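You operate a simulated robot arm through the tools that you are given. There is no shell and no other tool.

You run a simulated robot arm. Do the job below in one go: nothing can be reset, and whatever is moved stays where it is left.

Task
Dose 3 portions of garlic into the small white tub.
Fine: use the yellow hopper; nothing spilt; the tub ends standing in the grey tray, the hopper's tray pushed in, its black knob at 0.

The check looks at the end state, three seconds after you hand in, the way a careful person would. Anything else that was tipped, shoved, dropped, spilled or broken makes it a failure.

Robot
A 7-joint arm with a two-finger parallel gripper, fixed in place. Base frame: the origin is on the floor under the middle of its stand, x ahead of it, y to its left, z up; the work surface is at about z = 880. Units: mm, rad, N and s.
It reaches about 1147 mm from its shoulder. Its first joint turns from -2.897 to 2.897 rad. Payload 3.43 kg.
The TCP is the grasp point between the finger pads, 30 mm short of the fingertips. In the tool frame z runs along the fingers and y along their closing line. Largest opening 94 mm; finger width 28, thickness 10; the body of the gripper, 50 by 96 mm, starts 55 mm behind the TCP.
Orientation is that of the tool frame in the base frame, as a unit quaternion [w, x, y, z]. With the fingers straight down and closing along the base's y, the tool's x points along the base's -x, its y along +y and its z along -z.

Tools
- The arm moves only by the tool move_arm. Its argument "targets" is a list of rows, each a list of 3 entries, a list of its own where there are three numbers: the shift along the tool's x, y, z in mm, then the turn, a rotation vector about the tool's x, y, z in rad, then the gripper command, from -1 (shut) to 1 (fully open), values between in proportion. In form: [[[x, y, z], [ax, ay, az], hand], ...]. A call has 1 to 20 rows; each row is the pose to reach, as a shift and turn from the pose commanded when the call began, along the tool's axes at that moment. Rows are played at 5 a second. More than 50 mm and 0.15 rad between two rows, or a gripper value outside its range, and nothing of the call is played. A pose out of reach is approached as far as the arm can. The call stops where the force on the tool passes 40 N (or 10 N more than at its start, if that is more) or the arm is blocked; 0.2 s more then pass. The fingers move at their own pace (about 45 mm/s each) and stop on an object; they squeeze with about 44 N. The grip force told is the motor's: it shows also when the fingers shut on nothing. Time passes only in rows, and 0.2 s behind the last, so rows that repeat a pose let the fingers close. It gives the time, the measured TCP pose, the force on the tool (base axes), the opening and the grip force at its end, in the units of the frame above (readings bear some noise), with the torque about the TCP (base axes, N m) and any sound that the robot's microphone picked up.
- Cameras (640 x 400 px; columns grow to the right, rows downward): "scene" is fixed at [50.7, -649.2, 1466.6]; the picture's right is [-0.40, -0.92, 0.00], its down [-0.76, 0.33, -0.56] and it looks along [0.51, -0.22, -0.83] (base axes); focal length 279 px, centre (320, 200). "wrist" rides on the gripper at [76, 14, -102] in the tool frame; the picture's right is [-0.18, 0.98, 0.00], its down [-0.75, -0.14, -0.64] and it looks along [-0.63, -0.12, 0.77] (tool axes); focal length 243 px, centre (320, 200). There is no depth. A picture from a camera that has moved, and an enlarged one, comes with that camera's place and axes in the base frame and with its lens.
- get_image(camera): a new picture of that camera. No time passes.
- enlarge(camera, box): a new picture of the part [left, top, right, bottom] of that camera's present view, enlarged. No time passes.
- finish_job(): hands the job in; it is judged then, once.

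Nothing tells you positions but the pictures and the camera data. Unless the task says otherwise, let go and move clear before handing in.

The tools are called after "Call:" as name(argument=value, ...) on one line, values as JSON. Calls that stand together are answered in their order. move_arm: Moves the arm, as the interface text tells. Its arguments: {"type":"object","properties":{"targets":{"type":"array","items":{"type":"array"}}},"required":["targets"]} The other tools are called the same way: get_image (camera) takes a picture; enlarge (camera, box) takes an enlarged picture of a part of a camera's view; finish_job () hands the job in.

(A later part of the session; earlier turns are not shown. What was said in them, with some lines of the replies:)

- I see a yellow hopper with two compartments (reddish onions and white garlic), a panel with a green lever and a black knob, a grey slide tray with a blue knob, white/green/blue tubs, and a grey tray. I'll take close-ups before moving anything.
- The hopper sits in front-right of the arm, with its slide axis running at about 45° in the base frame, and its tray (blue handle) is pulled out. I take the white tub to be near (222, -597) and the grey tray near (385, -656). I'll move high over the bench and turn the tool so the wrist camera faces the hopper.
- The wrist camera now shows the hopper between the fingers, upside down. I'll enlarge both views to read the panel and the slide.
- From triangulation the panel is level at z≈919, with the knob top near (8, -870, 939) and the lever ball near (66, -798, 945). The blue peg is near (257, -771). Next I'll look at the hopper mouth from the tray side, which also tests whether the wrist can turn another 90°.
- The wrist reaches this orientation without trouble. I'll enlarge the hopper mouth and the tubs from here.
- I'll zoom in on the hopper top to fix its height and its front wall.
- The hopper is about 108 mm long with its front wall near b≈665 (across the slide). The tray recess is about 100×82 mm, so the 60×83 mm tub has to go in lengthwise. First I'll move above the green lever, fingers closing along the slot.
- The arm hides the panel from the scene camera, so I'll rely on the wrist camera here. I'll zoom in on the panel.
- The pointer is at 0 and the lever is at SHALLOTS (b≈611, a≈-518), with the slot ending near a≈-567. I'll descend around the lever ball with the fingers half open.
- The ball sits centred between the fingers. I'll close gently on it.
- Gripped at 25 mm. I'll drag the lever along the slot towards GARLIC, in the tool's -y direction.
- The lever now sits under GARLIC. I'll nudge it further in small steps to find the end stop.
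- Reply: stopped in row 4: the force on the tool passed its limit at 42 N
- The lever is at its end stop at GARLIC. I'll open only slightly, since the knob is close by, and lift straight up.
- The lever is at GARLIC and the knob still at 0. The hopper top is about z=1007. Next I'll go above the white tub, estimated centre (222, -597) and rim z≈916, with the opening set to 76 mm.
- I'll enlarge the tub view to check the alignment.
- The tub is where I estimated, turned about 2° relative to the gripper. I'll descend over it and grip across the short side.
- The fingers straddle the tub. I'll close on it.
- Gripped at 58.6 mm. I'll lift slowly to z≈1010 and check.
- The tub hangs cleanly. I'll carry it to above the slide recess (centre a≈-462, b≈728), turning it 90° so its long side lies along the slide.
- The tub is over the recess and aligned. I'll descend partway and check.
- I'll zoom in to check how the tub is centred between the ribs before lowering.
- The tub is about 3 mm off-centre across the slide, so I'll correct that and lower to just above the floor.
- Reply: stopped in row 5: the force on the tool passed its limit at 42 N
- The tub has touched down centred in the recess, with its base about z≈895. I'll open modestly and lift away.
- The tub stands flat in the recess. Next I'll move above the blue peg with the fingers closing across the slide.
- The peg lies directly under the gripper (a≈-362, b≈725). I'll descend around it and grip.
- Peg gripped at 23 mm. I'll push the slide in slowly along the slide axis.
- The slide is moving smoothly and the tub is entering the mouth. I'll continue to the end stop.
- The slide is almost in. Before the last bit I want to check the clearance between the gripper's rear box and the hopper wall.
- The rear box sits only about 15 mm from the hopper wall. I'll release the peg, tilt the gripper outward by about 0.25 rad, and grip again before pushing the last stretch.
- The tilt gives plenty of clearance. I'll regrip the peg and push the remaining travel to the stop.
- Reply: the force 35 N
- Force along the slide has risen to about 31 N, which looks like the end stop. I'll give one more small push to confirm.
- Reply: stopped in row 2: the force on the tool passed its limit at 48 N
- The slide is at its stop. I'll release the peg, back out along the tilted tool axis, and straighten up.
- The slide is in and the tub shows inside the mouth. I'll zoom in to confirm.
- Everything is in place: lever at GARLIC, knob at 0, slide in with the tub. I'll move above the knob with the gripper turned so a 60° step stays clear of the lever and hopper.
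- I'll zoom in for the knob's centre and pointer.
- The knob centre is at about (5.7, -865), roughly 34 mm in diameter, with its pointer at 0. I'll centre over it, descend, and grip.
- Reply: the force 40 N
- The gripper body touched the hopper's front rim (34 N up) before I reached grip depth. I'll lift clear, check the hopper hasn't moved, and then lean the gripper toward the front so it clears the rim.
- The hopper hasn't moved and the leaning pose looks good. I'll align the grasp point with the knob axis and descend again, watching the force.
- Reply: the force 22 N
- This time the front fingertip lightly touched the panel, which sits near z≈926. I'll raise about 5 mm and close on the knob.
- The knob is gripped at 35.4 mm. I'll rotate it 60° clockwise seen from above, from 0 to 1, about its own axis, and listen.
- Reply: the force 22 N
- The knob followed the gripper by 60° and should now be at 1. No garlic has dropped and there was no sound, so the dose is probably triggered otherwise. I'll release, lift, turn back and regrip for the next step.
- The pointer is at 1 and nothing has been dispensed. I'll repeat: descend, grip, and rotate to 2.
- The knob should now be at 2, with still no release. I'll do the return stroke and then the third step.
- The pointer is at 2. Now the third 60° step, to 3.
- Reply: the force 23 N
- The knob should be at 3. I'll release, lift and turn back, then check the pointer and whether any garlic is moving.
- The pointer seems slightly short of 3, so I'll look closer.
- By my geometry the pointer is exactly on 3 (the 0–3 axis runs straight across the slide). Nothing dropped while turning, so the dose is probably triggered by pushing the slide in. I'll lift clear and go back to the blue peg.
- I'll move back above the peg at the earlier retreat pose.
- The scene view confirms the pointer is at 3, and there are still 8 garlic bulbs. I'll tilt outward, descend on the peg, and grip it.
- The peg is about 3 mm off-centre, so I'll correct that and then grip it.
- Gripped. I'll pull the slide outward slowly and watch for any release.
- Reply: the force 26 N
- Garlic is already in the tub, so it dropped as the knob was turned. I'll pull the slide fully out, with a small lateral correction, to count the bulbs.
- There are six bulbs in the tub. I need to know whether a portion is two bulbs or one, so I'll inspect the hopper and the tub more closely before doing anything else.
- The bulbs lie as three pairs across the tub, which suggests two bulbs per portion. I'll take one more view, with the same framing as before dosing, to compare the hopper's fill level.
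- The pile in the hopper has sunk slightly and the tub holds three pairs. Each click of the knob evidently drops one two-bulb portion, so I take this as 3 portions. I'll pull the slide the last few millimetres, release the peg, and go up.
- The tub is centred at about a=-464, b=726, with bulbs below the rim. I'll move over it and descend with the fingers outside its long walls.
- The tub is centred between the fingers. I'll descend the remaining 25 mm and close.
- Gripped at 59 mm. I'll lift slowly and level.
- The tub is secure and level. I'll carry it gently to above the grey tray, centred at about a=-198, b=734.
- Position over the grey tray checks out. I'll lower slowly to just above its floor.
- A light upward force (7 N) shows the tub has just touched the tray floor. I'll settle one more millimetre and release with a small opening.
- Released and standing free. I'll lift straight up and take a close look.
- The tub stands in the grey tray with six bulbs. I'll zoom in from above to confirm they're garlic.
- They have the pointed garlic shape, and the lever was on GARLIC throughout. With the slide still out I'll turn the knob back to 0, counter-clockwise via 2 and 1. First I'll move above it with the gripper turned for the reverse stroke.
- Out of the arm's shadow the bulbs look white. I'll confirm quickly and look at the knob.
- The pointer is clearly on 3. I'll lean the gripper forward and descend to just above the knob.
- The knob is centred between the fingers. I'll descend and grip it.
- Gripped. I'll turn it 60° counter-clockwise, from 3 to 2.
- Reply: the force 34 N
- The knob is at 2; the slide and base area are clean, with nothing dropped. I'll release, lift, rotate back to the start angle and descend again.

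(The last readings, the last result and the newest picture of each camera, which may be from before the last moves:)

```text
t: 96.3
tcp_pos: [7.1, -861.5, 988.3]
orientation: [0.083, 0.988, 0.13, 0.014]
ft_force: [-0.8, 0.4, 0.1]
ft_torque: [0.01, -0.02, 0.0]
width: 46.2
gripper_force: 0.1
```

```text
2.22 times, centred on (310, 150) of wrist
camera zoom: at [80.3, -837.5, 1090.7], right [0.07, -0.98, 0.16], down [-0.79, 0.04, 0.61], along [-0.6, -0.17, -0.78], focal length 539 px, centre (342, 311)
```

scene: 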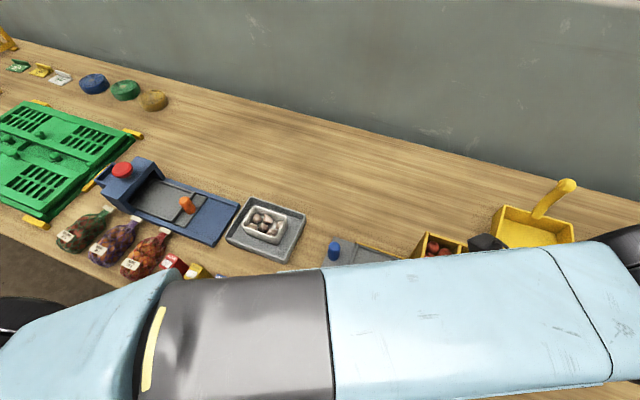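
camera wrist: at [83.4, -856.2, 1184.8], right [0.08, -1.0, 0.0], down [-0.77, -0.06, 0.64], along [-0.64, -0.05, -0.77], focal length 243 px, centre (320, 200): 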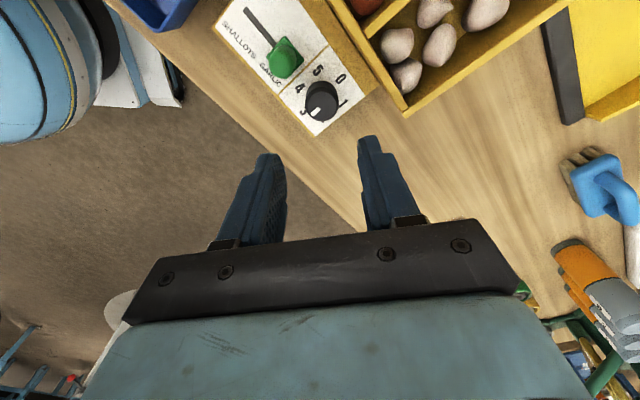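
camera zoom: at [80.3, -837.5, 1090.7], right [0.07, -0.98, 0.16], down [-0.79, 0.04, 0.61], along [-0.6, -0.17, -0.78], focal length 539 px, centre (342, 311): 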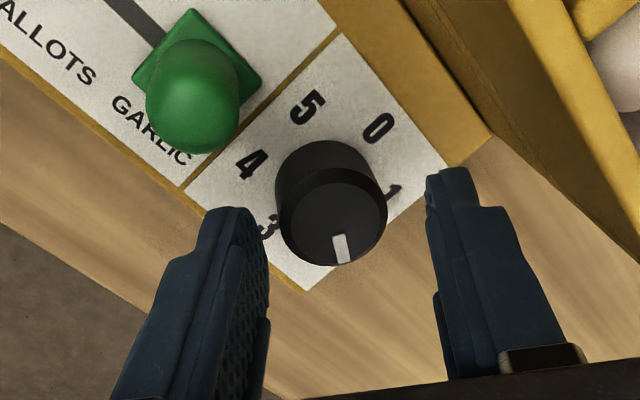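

The pointer is at 2. I'll repeat: descend, grip, and turn counter-clockwise to 1.

Call:
move_arm(targets=[[[0, -4.2, 24.6], [0, 0, 0], -0.02], [[0, -4.2, 24.6], [0, 0, 0], -0.15], [[0, -4.2, 24.6], [0, 0, 0], -0.3], [[0, -4.2, 24.6], [0, 0, 0], -0.5], [[0, -4.2, 24.6], [0, 0, 0], -0.5], [[-0.41, -4.18, 24.6], [0, 0.0177, -0.1032], -0.5], [[-0.81, -4.12, 24.61], [0, 0.0354, -0.2064], -0.5], [[-1.2, -4.01, 24.63], [0, 0.0531, -0.3096], -0.5], [[-1.58, -3.87, 24.66], [0, 0.0708, -0.4129], -0.5], [[-1.95, -3.69, 24.69], [0, 0.0885, -0.5161], -0.5], [[-2.29, -3.47, 24.73], [0, 0.1062, -0.6193], -0.5], [[-2.6, -3.22, 24.77], [0, 0.1239, -0.7225], -0.5], [[-2.89, -2.93, 24.82], [0, 0.1416, -0.8257], -0.5], [[-3.15, -2.62, 24.87], [0, 0.1593, -0.9289], -0.5], [[-3.37, -2.28, 24.93], [0, 0.177, -1.0321], -0.5]])

Call:
enlarge(camera="wrist", box=[200, 60, 420, 240])

Call:
enlarge(camera="scene", box=[310, 200, 510, 340])

```text
t: 99.5
tcp_pos: [3.0, -861.4, 965.3]
orientation: [0.066, 0.79, 0.607, 0.054]
ft_force: [-4.9, 29.9, 11.2]
ft_torque: [0.91, 0.99, 0.06]
width: 35.3
gripper_force: 44.6
```

```text
2.22 times, centred on (310, 150) of wrist
camera zoom: at [19.9, -786.6, 1066.8], right [0.89, -0.43, 0.17], down [-0.43, -0.67, 0.61], along [-0.15, -0.61, -0.78], focal length 539 px, centre (342, 311)
```

zoom: 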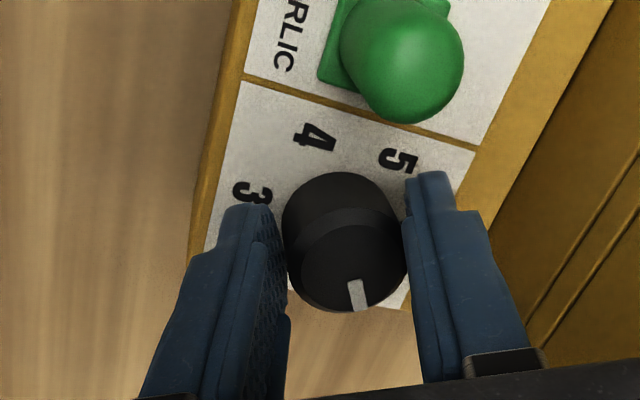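

```text
2.86 times, centred on (410, 270) of scene
camera zoom: at [50.7, -649.2, 1466.6], right [-0.4, -0.92, 0.0], down [-0.76, 0.33, -0.56], along [0.51, -0.22, -0.83], focal length 798 px, centre (63, 0)
```

zoom: 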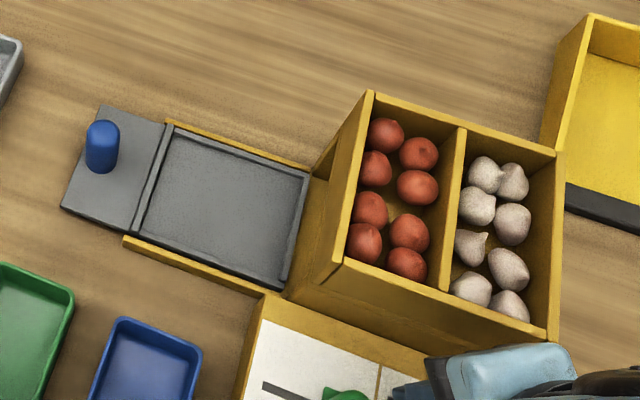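

The knob is now at 1, with nothing dropped. One more return stroke, then the last step to 0.

Call:
move_arm(targets=[[[0, 0, 0], [0, 0, 0], -0.2], [[0, 0, 0], [0, 0, 0], -0.05], [[0, 0, 0], [0, 0, 0], -0.02], [[0, 4.2, -24.6], [0, 0, 0], -0.02], [[0.51, 4.23, -24.6], [0, -0.0221, 0.129], -0.02], [[1.01, 4.33, -24.6], [0, -0.0442, 0.258], -0.02], [[1.49, 4.49, -24.55], [0, -0.0663, 0.387], -0.02], [[1.95, 4.71, -24.5], [0, -0.0884, 0.516], -0.02], [[2.37, 4.99, -24.46], [0, -0.1105, 0.645], -0.02], [[2.75, 5.32, -24.4], [0, -0.1326, 0.774], -0.02], [[3.09, 5.7, -24.34], [0, -0.1547, 0.903], -0.02], [[3.37, 6.12, -24.27], [0, -0.177, 1.0321], -0.02]])

Call:
enlarge(camera="wrist", box=[200, 60, 420, 240])

```text
t: 102.1
tcp_pos: [5.0, -860.5, 990.1]
orientation: [0.083, 0.988, 0.13, 0.012]
ft_force: [0.2, -0.3, -0.1]
ft_torque: [-0.01, -0.02, -0.01]
width: 45.8
gripper_force: 0.0
```

```text
2.22 times, centred on (310, 150) of wrist
camera zoom: at [79.9, -837.5, 1091.2], right [0.07, -0.98, 0.16], down [-0.79, 0.04, 0.61], along [-0.6, -0.17, -0.78], focal length 539 px, centre (342, 311)
```

zoom: 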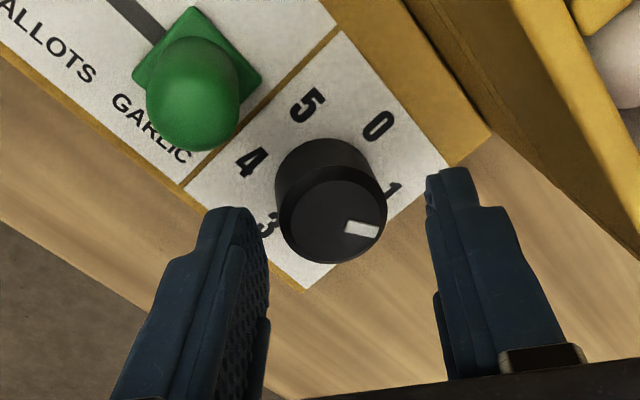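

The pointer is exactly at 1. Now the last step, to 0.

Call:
move_arm(targets=[[[0, -4.2, 24.6], [0, 0, 0], -0.02], [[0, -4.2, 24.6], [0, 0, 0], -0.15], [[0, -4.2, 24.6], [0, 0, 0], -0.3], [[0, -4.2, 24.6], [0, 0, 0], -0.5], [[0, -4.2, 24.6], [0, 0, 0], -0.5], [[-0.41, -4.18, 24.6], [0, 0.0177, -0.1032], -0.5], [[-0.81, -4.12, 24.61], [0, 0.0354, -0.2064], -0.5], [[-1.2, -4.01, 24.63], [0, 0.0531, -0.3096], -0.5], [[-1.58, -3.87, 24.66], [0, 0.0708, -0.4129], -0.5], [[-1.95, -3.69, 24.69], [0, 0.0885, -0.5161], -0.5], [[-2.29, -3.47, 24.73], [0, 0.1062, -0.6193], -0.5], [[-2.6, -3.22, 24.77], [0, 0.1239, -0.7225], -0.5], [[-2.89, -2.93, 24.82], [0, 0.1416, -0.8257], -0.5], [[-3.15, -2.62, 24.87], [0, 0.1593, -0.9289], -0.5], [[-3.37, -2.28, 24.93], [0, 0.177, -1.0321], -0.5]])

Call:
enlarge(camera="wrist", box=[200, 60, 420, 240])

Call:
enlarge(camera="scene", box=[310, 200, 510, 340])

```text
t: 105.3
tcp_pos: [3.6, -862.8, 963.4]
orientation: [0.067, 0.79, 0.607, 0.055]
ft_force: [-6.2, 25.2, -11.3]
ft_torque: [0.65, 1.25, 0.06]
width: 35.2
gripper_force: 44.6
```

```text
2.22 times, centred on (310, 150) of wrist
camera zoom: at [19.8, -787.3, 1066.1], right [0.89, -0.43, 0.17], down [-0.43, -0.67, 0.61], along [-0.15, -0.61, -0.78], focal length 539 px, centre (342, 311)
```

zoom: 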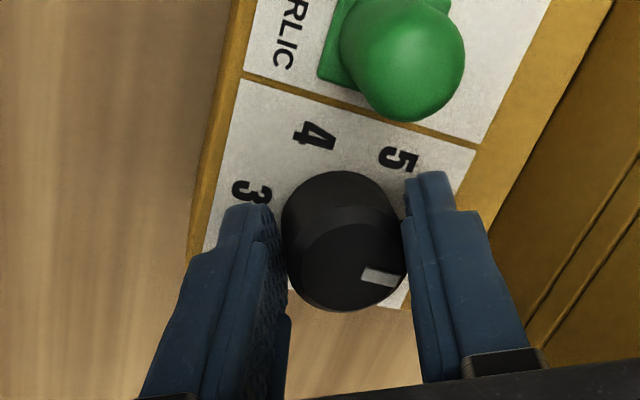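

```text
2.86 times, centred on (410, 270) of scene
camera zoom: at [50.7, -649.2, 1466.6], right [-0.4, -0.92, 0.0], down [-0.76, 0.33, -0.56], along [0.51, -0.22, -0.83], focal length 798 px, centre (63, 0)
```

zoom: 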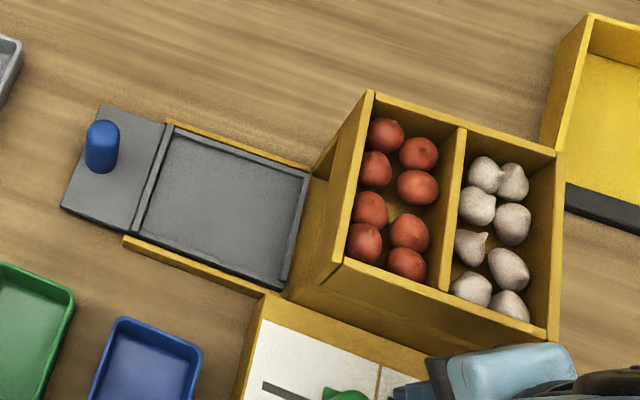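

It should be at 0. I'll release, lift clear, straighten the tool, and check.

Call:
move_arm(targets=[[[0, 0, 0], [0, 0, 0], -0.2], [[0, 0, 0], [0, 0, 0], -0.05], [[0, 0, 0], [0, 0, 0], -0.02], [[0, 4.2, -24.6], [0, 0, 0], -0.02], [[0, 11, -64], [0, 0, 0], -0.02], [[0, 18.6, -108.4], [0, 0, 0], -0.1], [[0, 20.3, -118.3], [0.1, 0, 0], -0.1], [[0, 20.3, -118.3], [0.17, 0, 0], -0.1]])

Call:
enlarge(camera="wrist", box=[260, 40, 400, 160])

```text
t: 107.1
tcp_pos: [2.4, -862.2, 1083.8]
orientation: [0.0, 0.792, 0.61, 0.002]
ft_force: [-1.0, 0.3, 0.6]
ft_torque: [-0.05, 0.0, 0.02]
width: 42.6
gripper_force: 0.0
```

```text
3.33 times, centred on (330, 100) of wrist
camera zoom: at [36.8, -792.5, 1185.3], right [0.9, -0.43, 0.0], down [-0.33, -0.69, 0.64], along [-0.28, -0.58, -0.77], focal length 809 px, centre (287, 533)
```

zoom: 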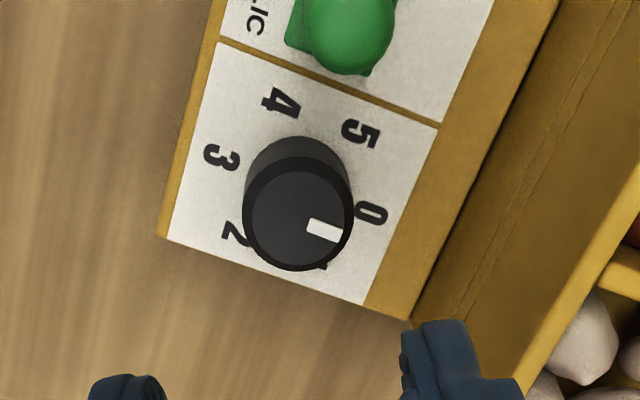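

By geometry the pointer is on 0 within about 2°. Now I'll go to the blue peg to push the empty slide in.

Call:
move_arm(targets=[[[23, 30, 0], [0, 0, 0.065], -0.1], [[46, 60, 0], [0, 0, 0.131], -0.1], [[69, 90, 0], [0, 0, 0.196], -0.1], [[92, 120, 0], [0, 0, 0.262], -0.1], [[116, 149, 0], [0, 0, 0.327], -0.1], [[139, 179, 2], [0, 0, 0.393], -0.1], [[162, 209, 4], [0, 0, 0.458], -0.1], [[184.9, 239, 5], [0, 0, 0.524], -0.1]])

Call:
get_image(camera="wrist")

Call:
get_image(camera="scene")

Call:
enlarge(camera="scene", box=[370, 290, 490, 390])

```text
t: 108.9
tcp_pos: [282.4, -744.5, 1080.2]
orientation: [-0.001, 0.924, 0.382, 0.002]
ft_force: [0.0, -0.1, -0.2]
ft_torque: [0.05, -0.04, 0.02]
width: 42.4
gripper_force: 0.1
```

```text
taken
camera wrist: at [347.9, -701.2, 1180.7], right [0.56, -0.83, 0.0], down [-0.64, -0.43, 0.64], along [-0.53, -0.36, -0.77], focal length 243 px, centre (320, 200)
```

wrist: 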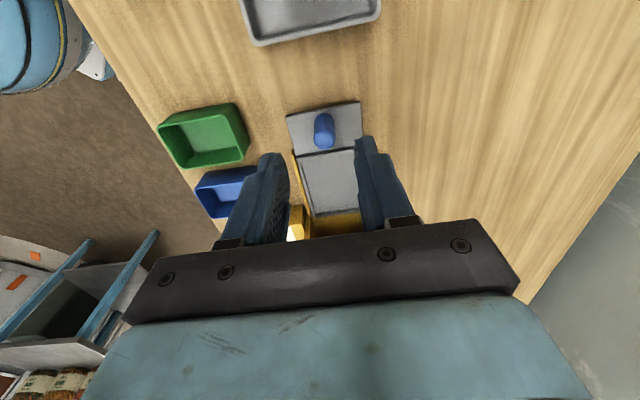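

```text
taken
```

scene: 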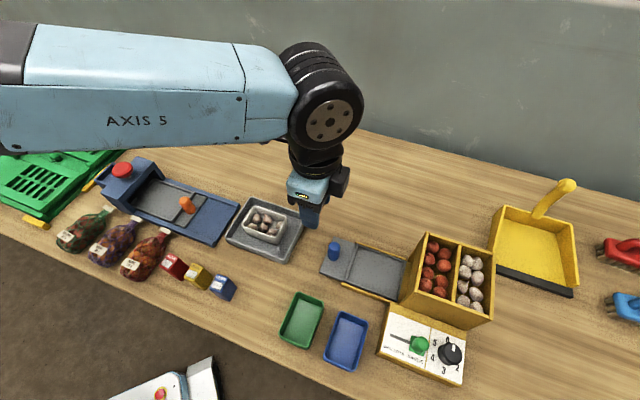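

```text
4.00 times, centred on (430, 340) of scene
camera zoom: at [50.7, -649.2, 1466.6], right [-0.4, -0.92, 0.0], down [-0.76, 0.33, -0.56], along [0.51, -0.22, -0.83], focal length 1117 px, centre (-120, -360)
```

zoom: 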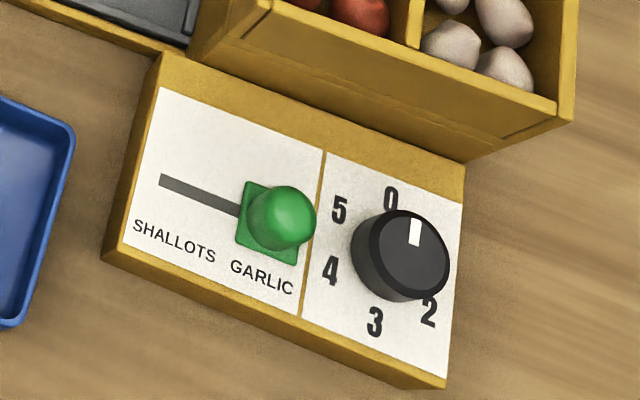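

The knob looks identical to its initial 0 position. I'll tilt, descend over the peg, and grip.

Call:
move_arm(targets=[[[0, 0, 0], [0, -0.12, 0], -0.1], [[0, -1.5, 0], [0, -0.25, 0], -0.1], [[-9, -1.5, 35], [0, -0.25, 0], -0.1], [[-18, -1.5, 71], [0, -0.25, 0], -0.1], [[-27, -1.5, 106], [0, -0.25, 0], -0.1], [[-32, -1.5, 126], [0, -0.25, 0], -0.1], [[-34.6, -1.5, 136], [0, -0.25, 0], -0.1]])

Call:
get_image(camera="wrist")

Call:
enlarge(camera="scene", box=[290, 180, 430, 290])

```text
t: 110.5
tcp_pos: [256.6, -768.8, 942.9]
orientation: [0.047, 0.917, 0.38, -0.113]
ft_force: [-1.0, -0.3, -0.4]
ft_torque: [0.02, 0.03, 0.0]
width: 42.3
gripper_force: 0.0
```

```text
taken
camera wrist: at [337.4, -708.1, 1022.6], right [0.57, -0.82, 0.05], down [-0.51, -0.31, 0.81], along [-0.65, -0.48, -0.59], focal length 243 px, centre (320, 200)
```

wrist: 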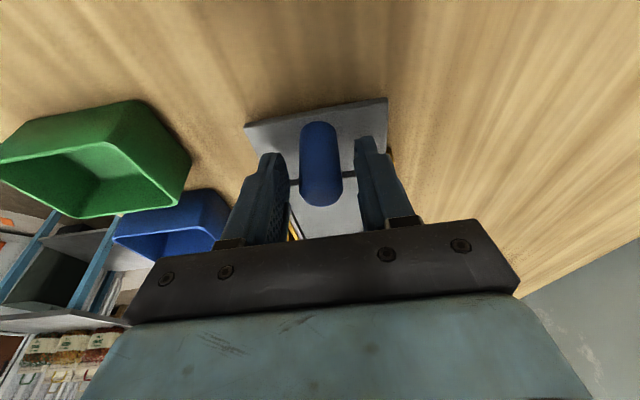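

```text
3.64 times, centred on (360, 235) of scene
camera zoom: at [50.7, -649.2, 1466.6], right [-0.4, -0.92, 0.0], down [-0.76, 0.33, -0.56], along [0.51, -0.22, -0.83], focal length 1016 px, centre (174, 73)
```

zoom: 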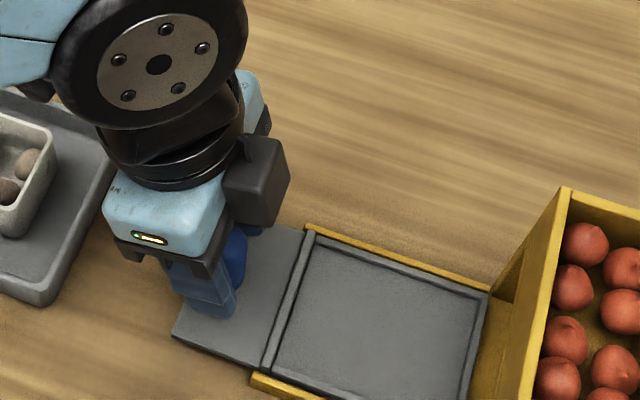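

The peg is centred and the empty slide is clean. I'll close and push in.

Call:
move_arm(targets=[[[0, 0, 0], [0, 0, 0], -0.4], [[0, 0, 0], [0, 0, 0], -0.7], [[0, 0, 0], [0, 0, 0], -0.7], [[-4.8, 0, 1.2], [0, 0, 0], -0.7], [[-10.7, 0, 2.7], [0, 0, 0], -0.7], [[-17.4, 0, 4.4], [0, 0, 0], -0.7], [[-24.2, 0, 6.2], [0, 0, 0], -0.7], [[-31, 0, 7.9], [0, 0, 0], -0.7], [[-37.8, 0, 9.6], [0, 0, 0], -0.7], [[-44.6, 0, 11.4], [0, 0, 0], -0.7], [[-51.4, 0, 13.1], [0, 0, 0], -0.7], [[-58.1, 0, 14.8], [0, 0, 0], -0.7], [[-64.9, 0, 16.6], [0, 0, 0], -0.7], [[-71.7, 0, 18.3], [0, 0, 0], -0.7], [[-78.5, 0, 20], [0, 0, 0], -0.7], [[-85.3, 0, 21.7], [0, 0, 0], -0.7], [[-92, 0, 23.5], [0, 0, 0], -0.7], [[-97.9, 0, 25], [0, 0, 0], -0.7]])

Call:
enlarge(camera="scene", box=[320, 205, 510, 345])

```text
t: 114.3
tcp_pos: [185.3, -840.1, 943.8]
orientation: [0.047, 0.916, 0.381, -0.113]
ft_force: [-1.5, 1.8, 2.5]
ft_torque: [0.5, -0.41, -0.21]
width: 23.5
gripper_force: 44.9
```

```text
2.86 times, centred on (415, 275) of scene
camera zoom: at [50.7, -649.2, 1466.6], right [-0.4, -0.92, 0.0], down [-0.76, 0.33, -0.56], along [0.51, -0.22, -0.83], focal length 798 px, centre (49, -14)
```

zoom: 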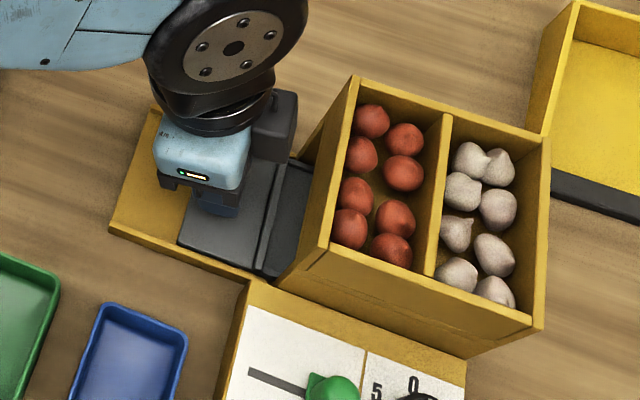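

I'll push the last stretch to the end stop.

Call:
move_arm(targets=[[[-3.9, 0, 1], [0, 0, 0], -0.7], [[-7.8, 0, 2], [0, 0, 0], -0.7], [[-11.6, 0, 3], [0, 0, 0], -0.7], [[-14.5, 0, 3.7], [0, 0, 0], -0.7], [[-16.5, 0, 4.2], [0, 0, 0], -0.7], [[-17.9, 0, 4.6], [0, 0, 0], -0.7], [[-19.4, 0, 4.9], [0, 0, 0], -0.7], [[-20.8, 0, 5.3], [0, 0, 0], -0.7], [[-22.3, 0, 5.7], [0, 0, 0], -0.7]])

Call:
enlarge(camera="scene", box=[350, 215, 450, 305])

```text
t: 116.0
tcp_pos: [172.9, -852.1, 943.4]
orientation: [0.046, 0.916, 0.383, -0.112]
ft_force: [2.4, 19.1, 5.8]
ft_torque: [0.53, -0.31, 0.05]
width: 24.6
gripper_force: 45.3
stopped in row 8: the force on the tool passed its limit at 43 N (the readings are from after the stop); the commanded pose is now the measured one
```

```text
4.44 times, centred on (400, 260) of scene
camera zoom: at [50.7, -649.2, 1466.6], right [-0.4, -0.92, 0.0], down [-0.76, 0.33, -0.56], along [0.51, -0.22, -0.83], focal length 1241 px, centre (-36, -67)
```

zoom: 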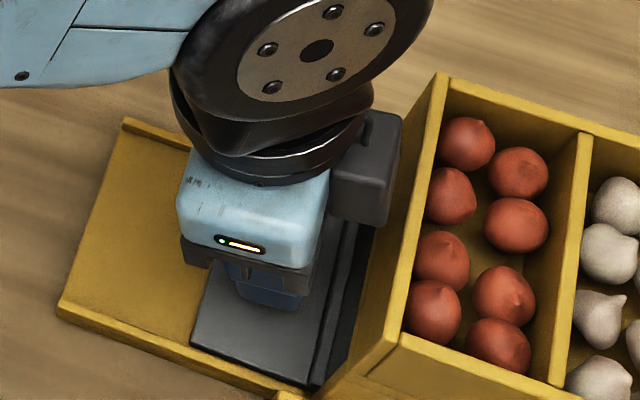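

The slide is at the same end-stop position as before. I'll release the peg and back out.

Call:
move_arm(targets=[[[0, 0, 0], [0, 0, 0], -0.3], [[0, 0, 0], [0, 0, 0], -0.1], [[0, 0, 0], [0, 0, 0], -0.1], [[0, 0, -15], [0, 0, 0], -0.1], [[0, 0, -50], [0, 0, 0], -0.1], [[0, 0, -95], [0, 0, 0], -0.1], [[0, 0, -140], [0, 0.1, 0], -0.1], [[0, 0, -160], [0, 0.25, 0], -0.1], [[30, 0, -190], [0, 0.25, 0], -0.1]])

Call:
get_image(camera="wrist")

Call:
get_image(camera="scene")

Call:
enlarge(camera="scene", box=[340, 220, 500, 390])

Call:
enlarge(camera="wrist", box=[240, 80, 400, 240])

```text
t: 118.0
tcp_pos: [222.3, -801.2, 1121.0]
orientation: [-0.002, 0.924, 0.383, 0.004]
ft_force: [-0.4, -0.2, -0.2]
ft_torque: [0.03, -0.03, 0.03]
width: 42.5
gripper_force: 0.1
```

```text
taken
camera wrist: at [287.4, -757.3, 1223.0], right [0.57, -0.82, 0.0], down [-0.63, -0.44, 0.64], along [-0.53, -0.36, -0.77], focal length 243 px, centre (320, 200)
```

wrist: 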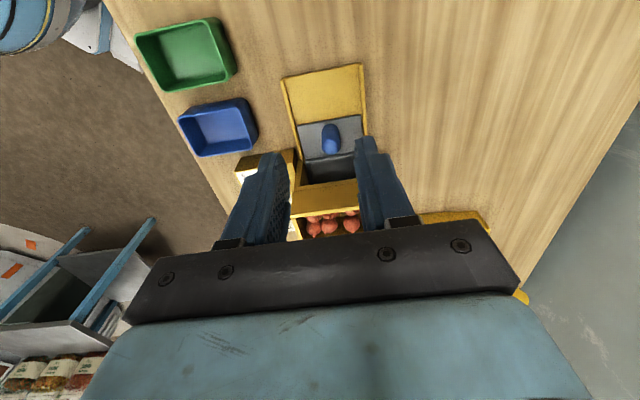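

```text
taken
```

scene: 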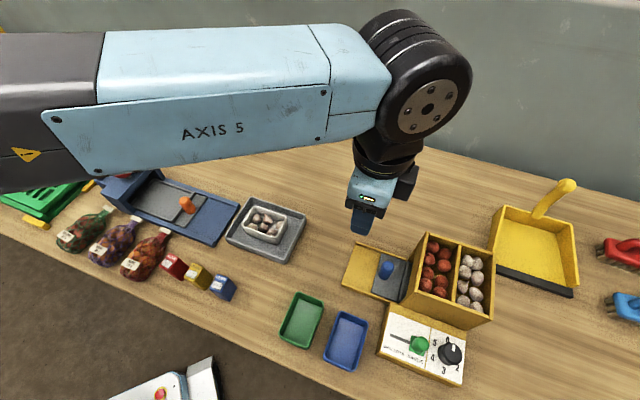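

```text
2.35 times, centred on (420, 305) of scene
camera zoom: at [50.7, -649.2, 1466.6], right [-0.4, -0.92, 0.0], down [-0.76, 0.33, -0.56], along [0.51, -0.22, -0.83], focal length 657 px, centre (85, -47)
```

zoom: 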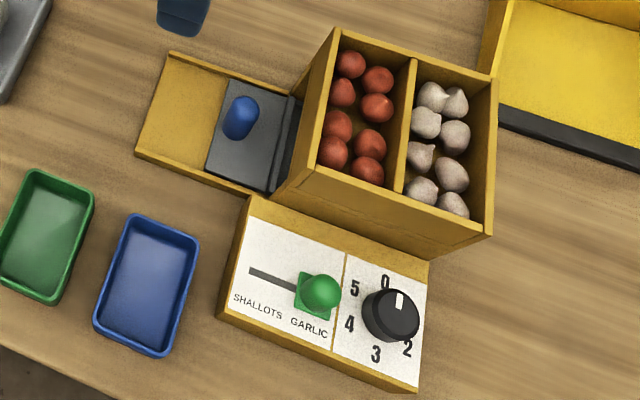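

```text
2.50 times, centred on (320, 160) of wrist
camera zoom: at [287.4, -757.3, 1223.0], right [0.57, -0.82, 0.0], down [-0.63, -0.44, 0.64], along [-0.53, -0.36, -0.77], focal length 606 px, centre (320, 300)
```

zoom: 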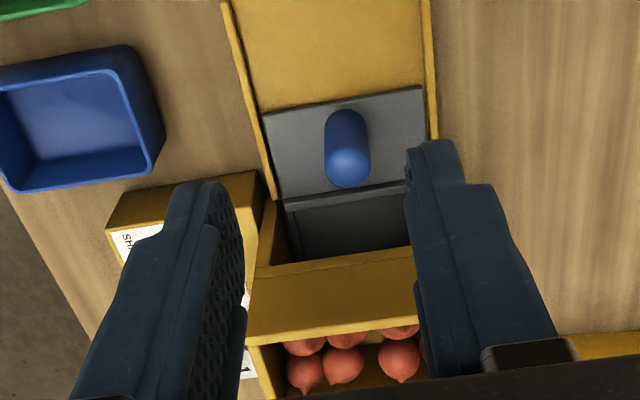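

The slide is in and empty, the knob is at 0, and nothing has been spilt. I'll raise the arm clear and take a final look at the whole bench.

Call:
move_arm(targets=[[[20, 0, -30], [0, 0, 0], 0.2], [[45, 0, -65], [0, 0, 0], 0.5], [[70, 0, -100], [0, 0, 0], 0.5], [[80, 0, -120], [0, 0, 0], 0.5]])

Call:
get_image(camera="scene")

Call:
enlarge(camera="scene", box=[200, 180, 360, 380])

Call:
get_image(camera="wrist")

```text
t: 119.0
tcp_pos: [279.8, -747.0, 1241.9]
orientation: [-0.003, 0.924, 0.383, 0.004]
ft_force: [0.4, 0.5, 0.4]
ft_torque: [0.05, 0.03, 0.02]
width: 70.7
gripper_force: 0.0
```

```text
taken
```

scene: 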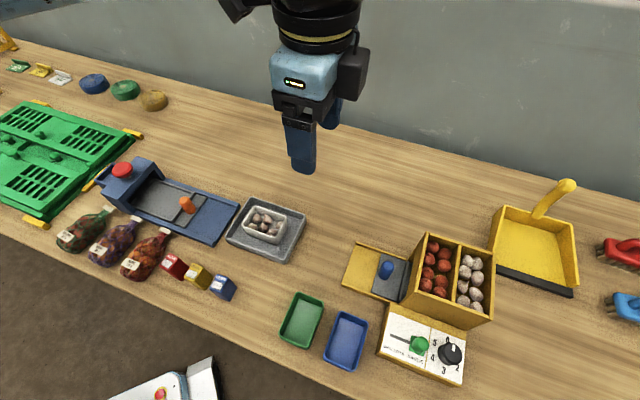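

```text
2.00 times, centred on (280, 280) of scene
camera zoom: at [50.7, -649.2, 1466.6], right [-0.4, -0.92, 0.0], down [-0.76, 0.33, -0.56], along [0.51, -0.22, -0.83], focal length 559 px, centre (400, 40)
```

zoom: 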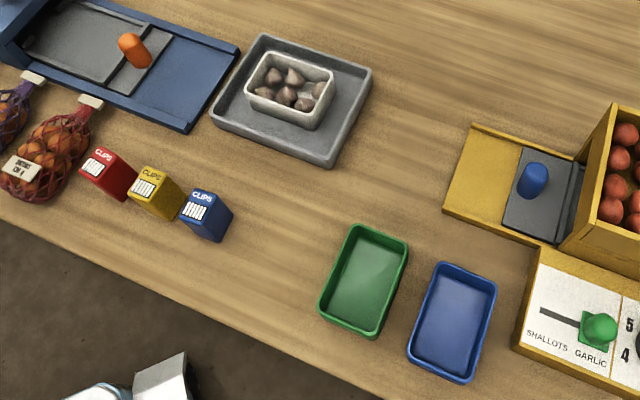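

```text
taken
camera wrist: at [344.9, -702.8, 1343.5], right [0.57, -0.82, 0.0], down [-0.63, -0.44, 0.64], along [-0.53, -0.36, -0.77], focal length 243 px, centre (320, 200)
```

wrist: 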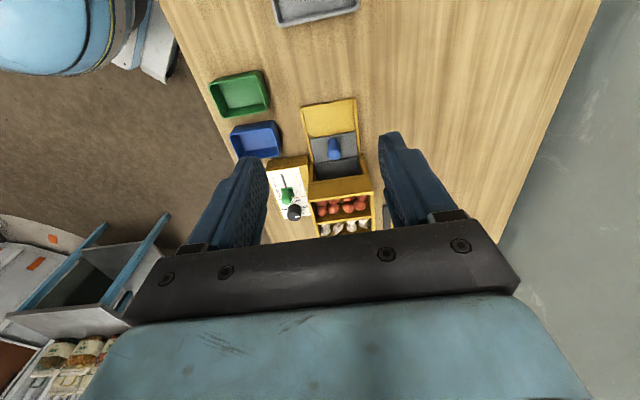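

The white tub stands in the grey tray with six bulbs, which I count as 3 portions of two. The slide is in, the knob is at 0, nothing is spilt, and the arm is clear. I'm handing in.

Call:
finish_job()

```text
The job is handed in.
```

I've handed the job in: the white tub stands in the grey tray with six garlic bulbs in it. The hopper's tray is pushed in to its stop and the black knob is back on 0.

- **Portion count is my reading:** I turned the knob one number at a time from 0 to 3 with the tub under the hopper. Six bulbs fell, lying as three pairs, so I took each number to drop one two-bulb portion. I couldn't see when each one fell. If a portion is really one bulb, the tub holds too many.
- **Hopper contact:** On the first approach to the knob, the gripper body pressed on the hopper's front rim at about 34 N. I backed off and leaned the gripper forward for the rest. The hopper looked unmoved in the pictures.
- **Left as is:** The green lever stays at GARLIC, since the job didn't ask for it to go back.
- **Everything else:** I saw nothing spilt, and nothing else on the bench looked moved in the last picture. The arm has let go and is clear.
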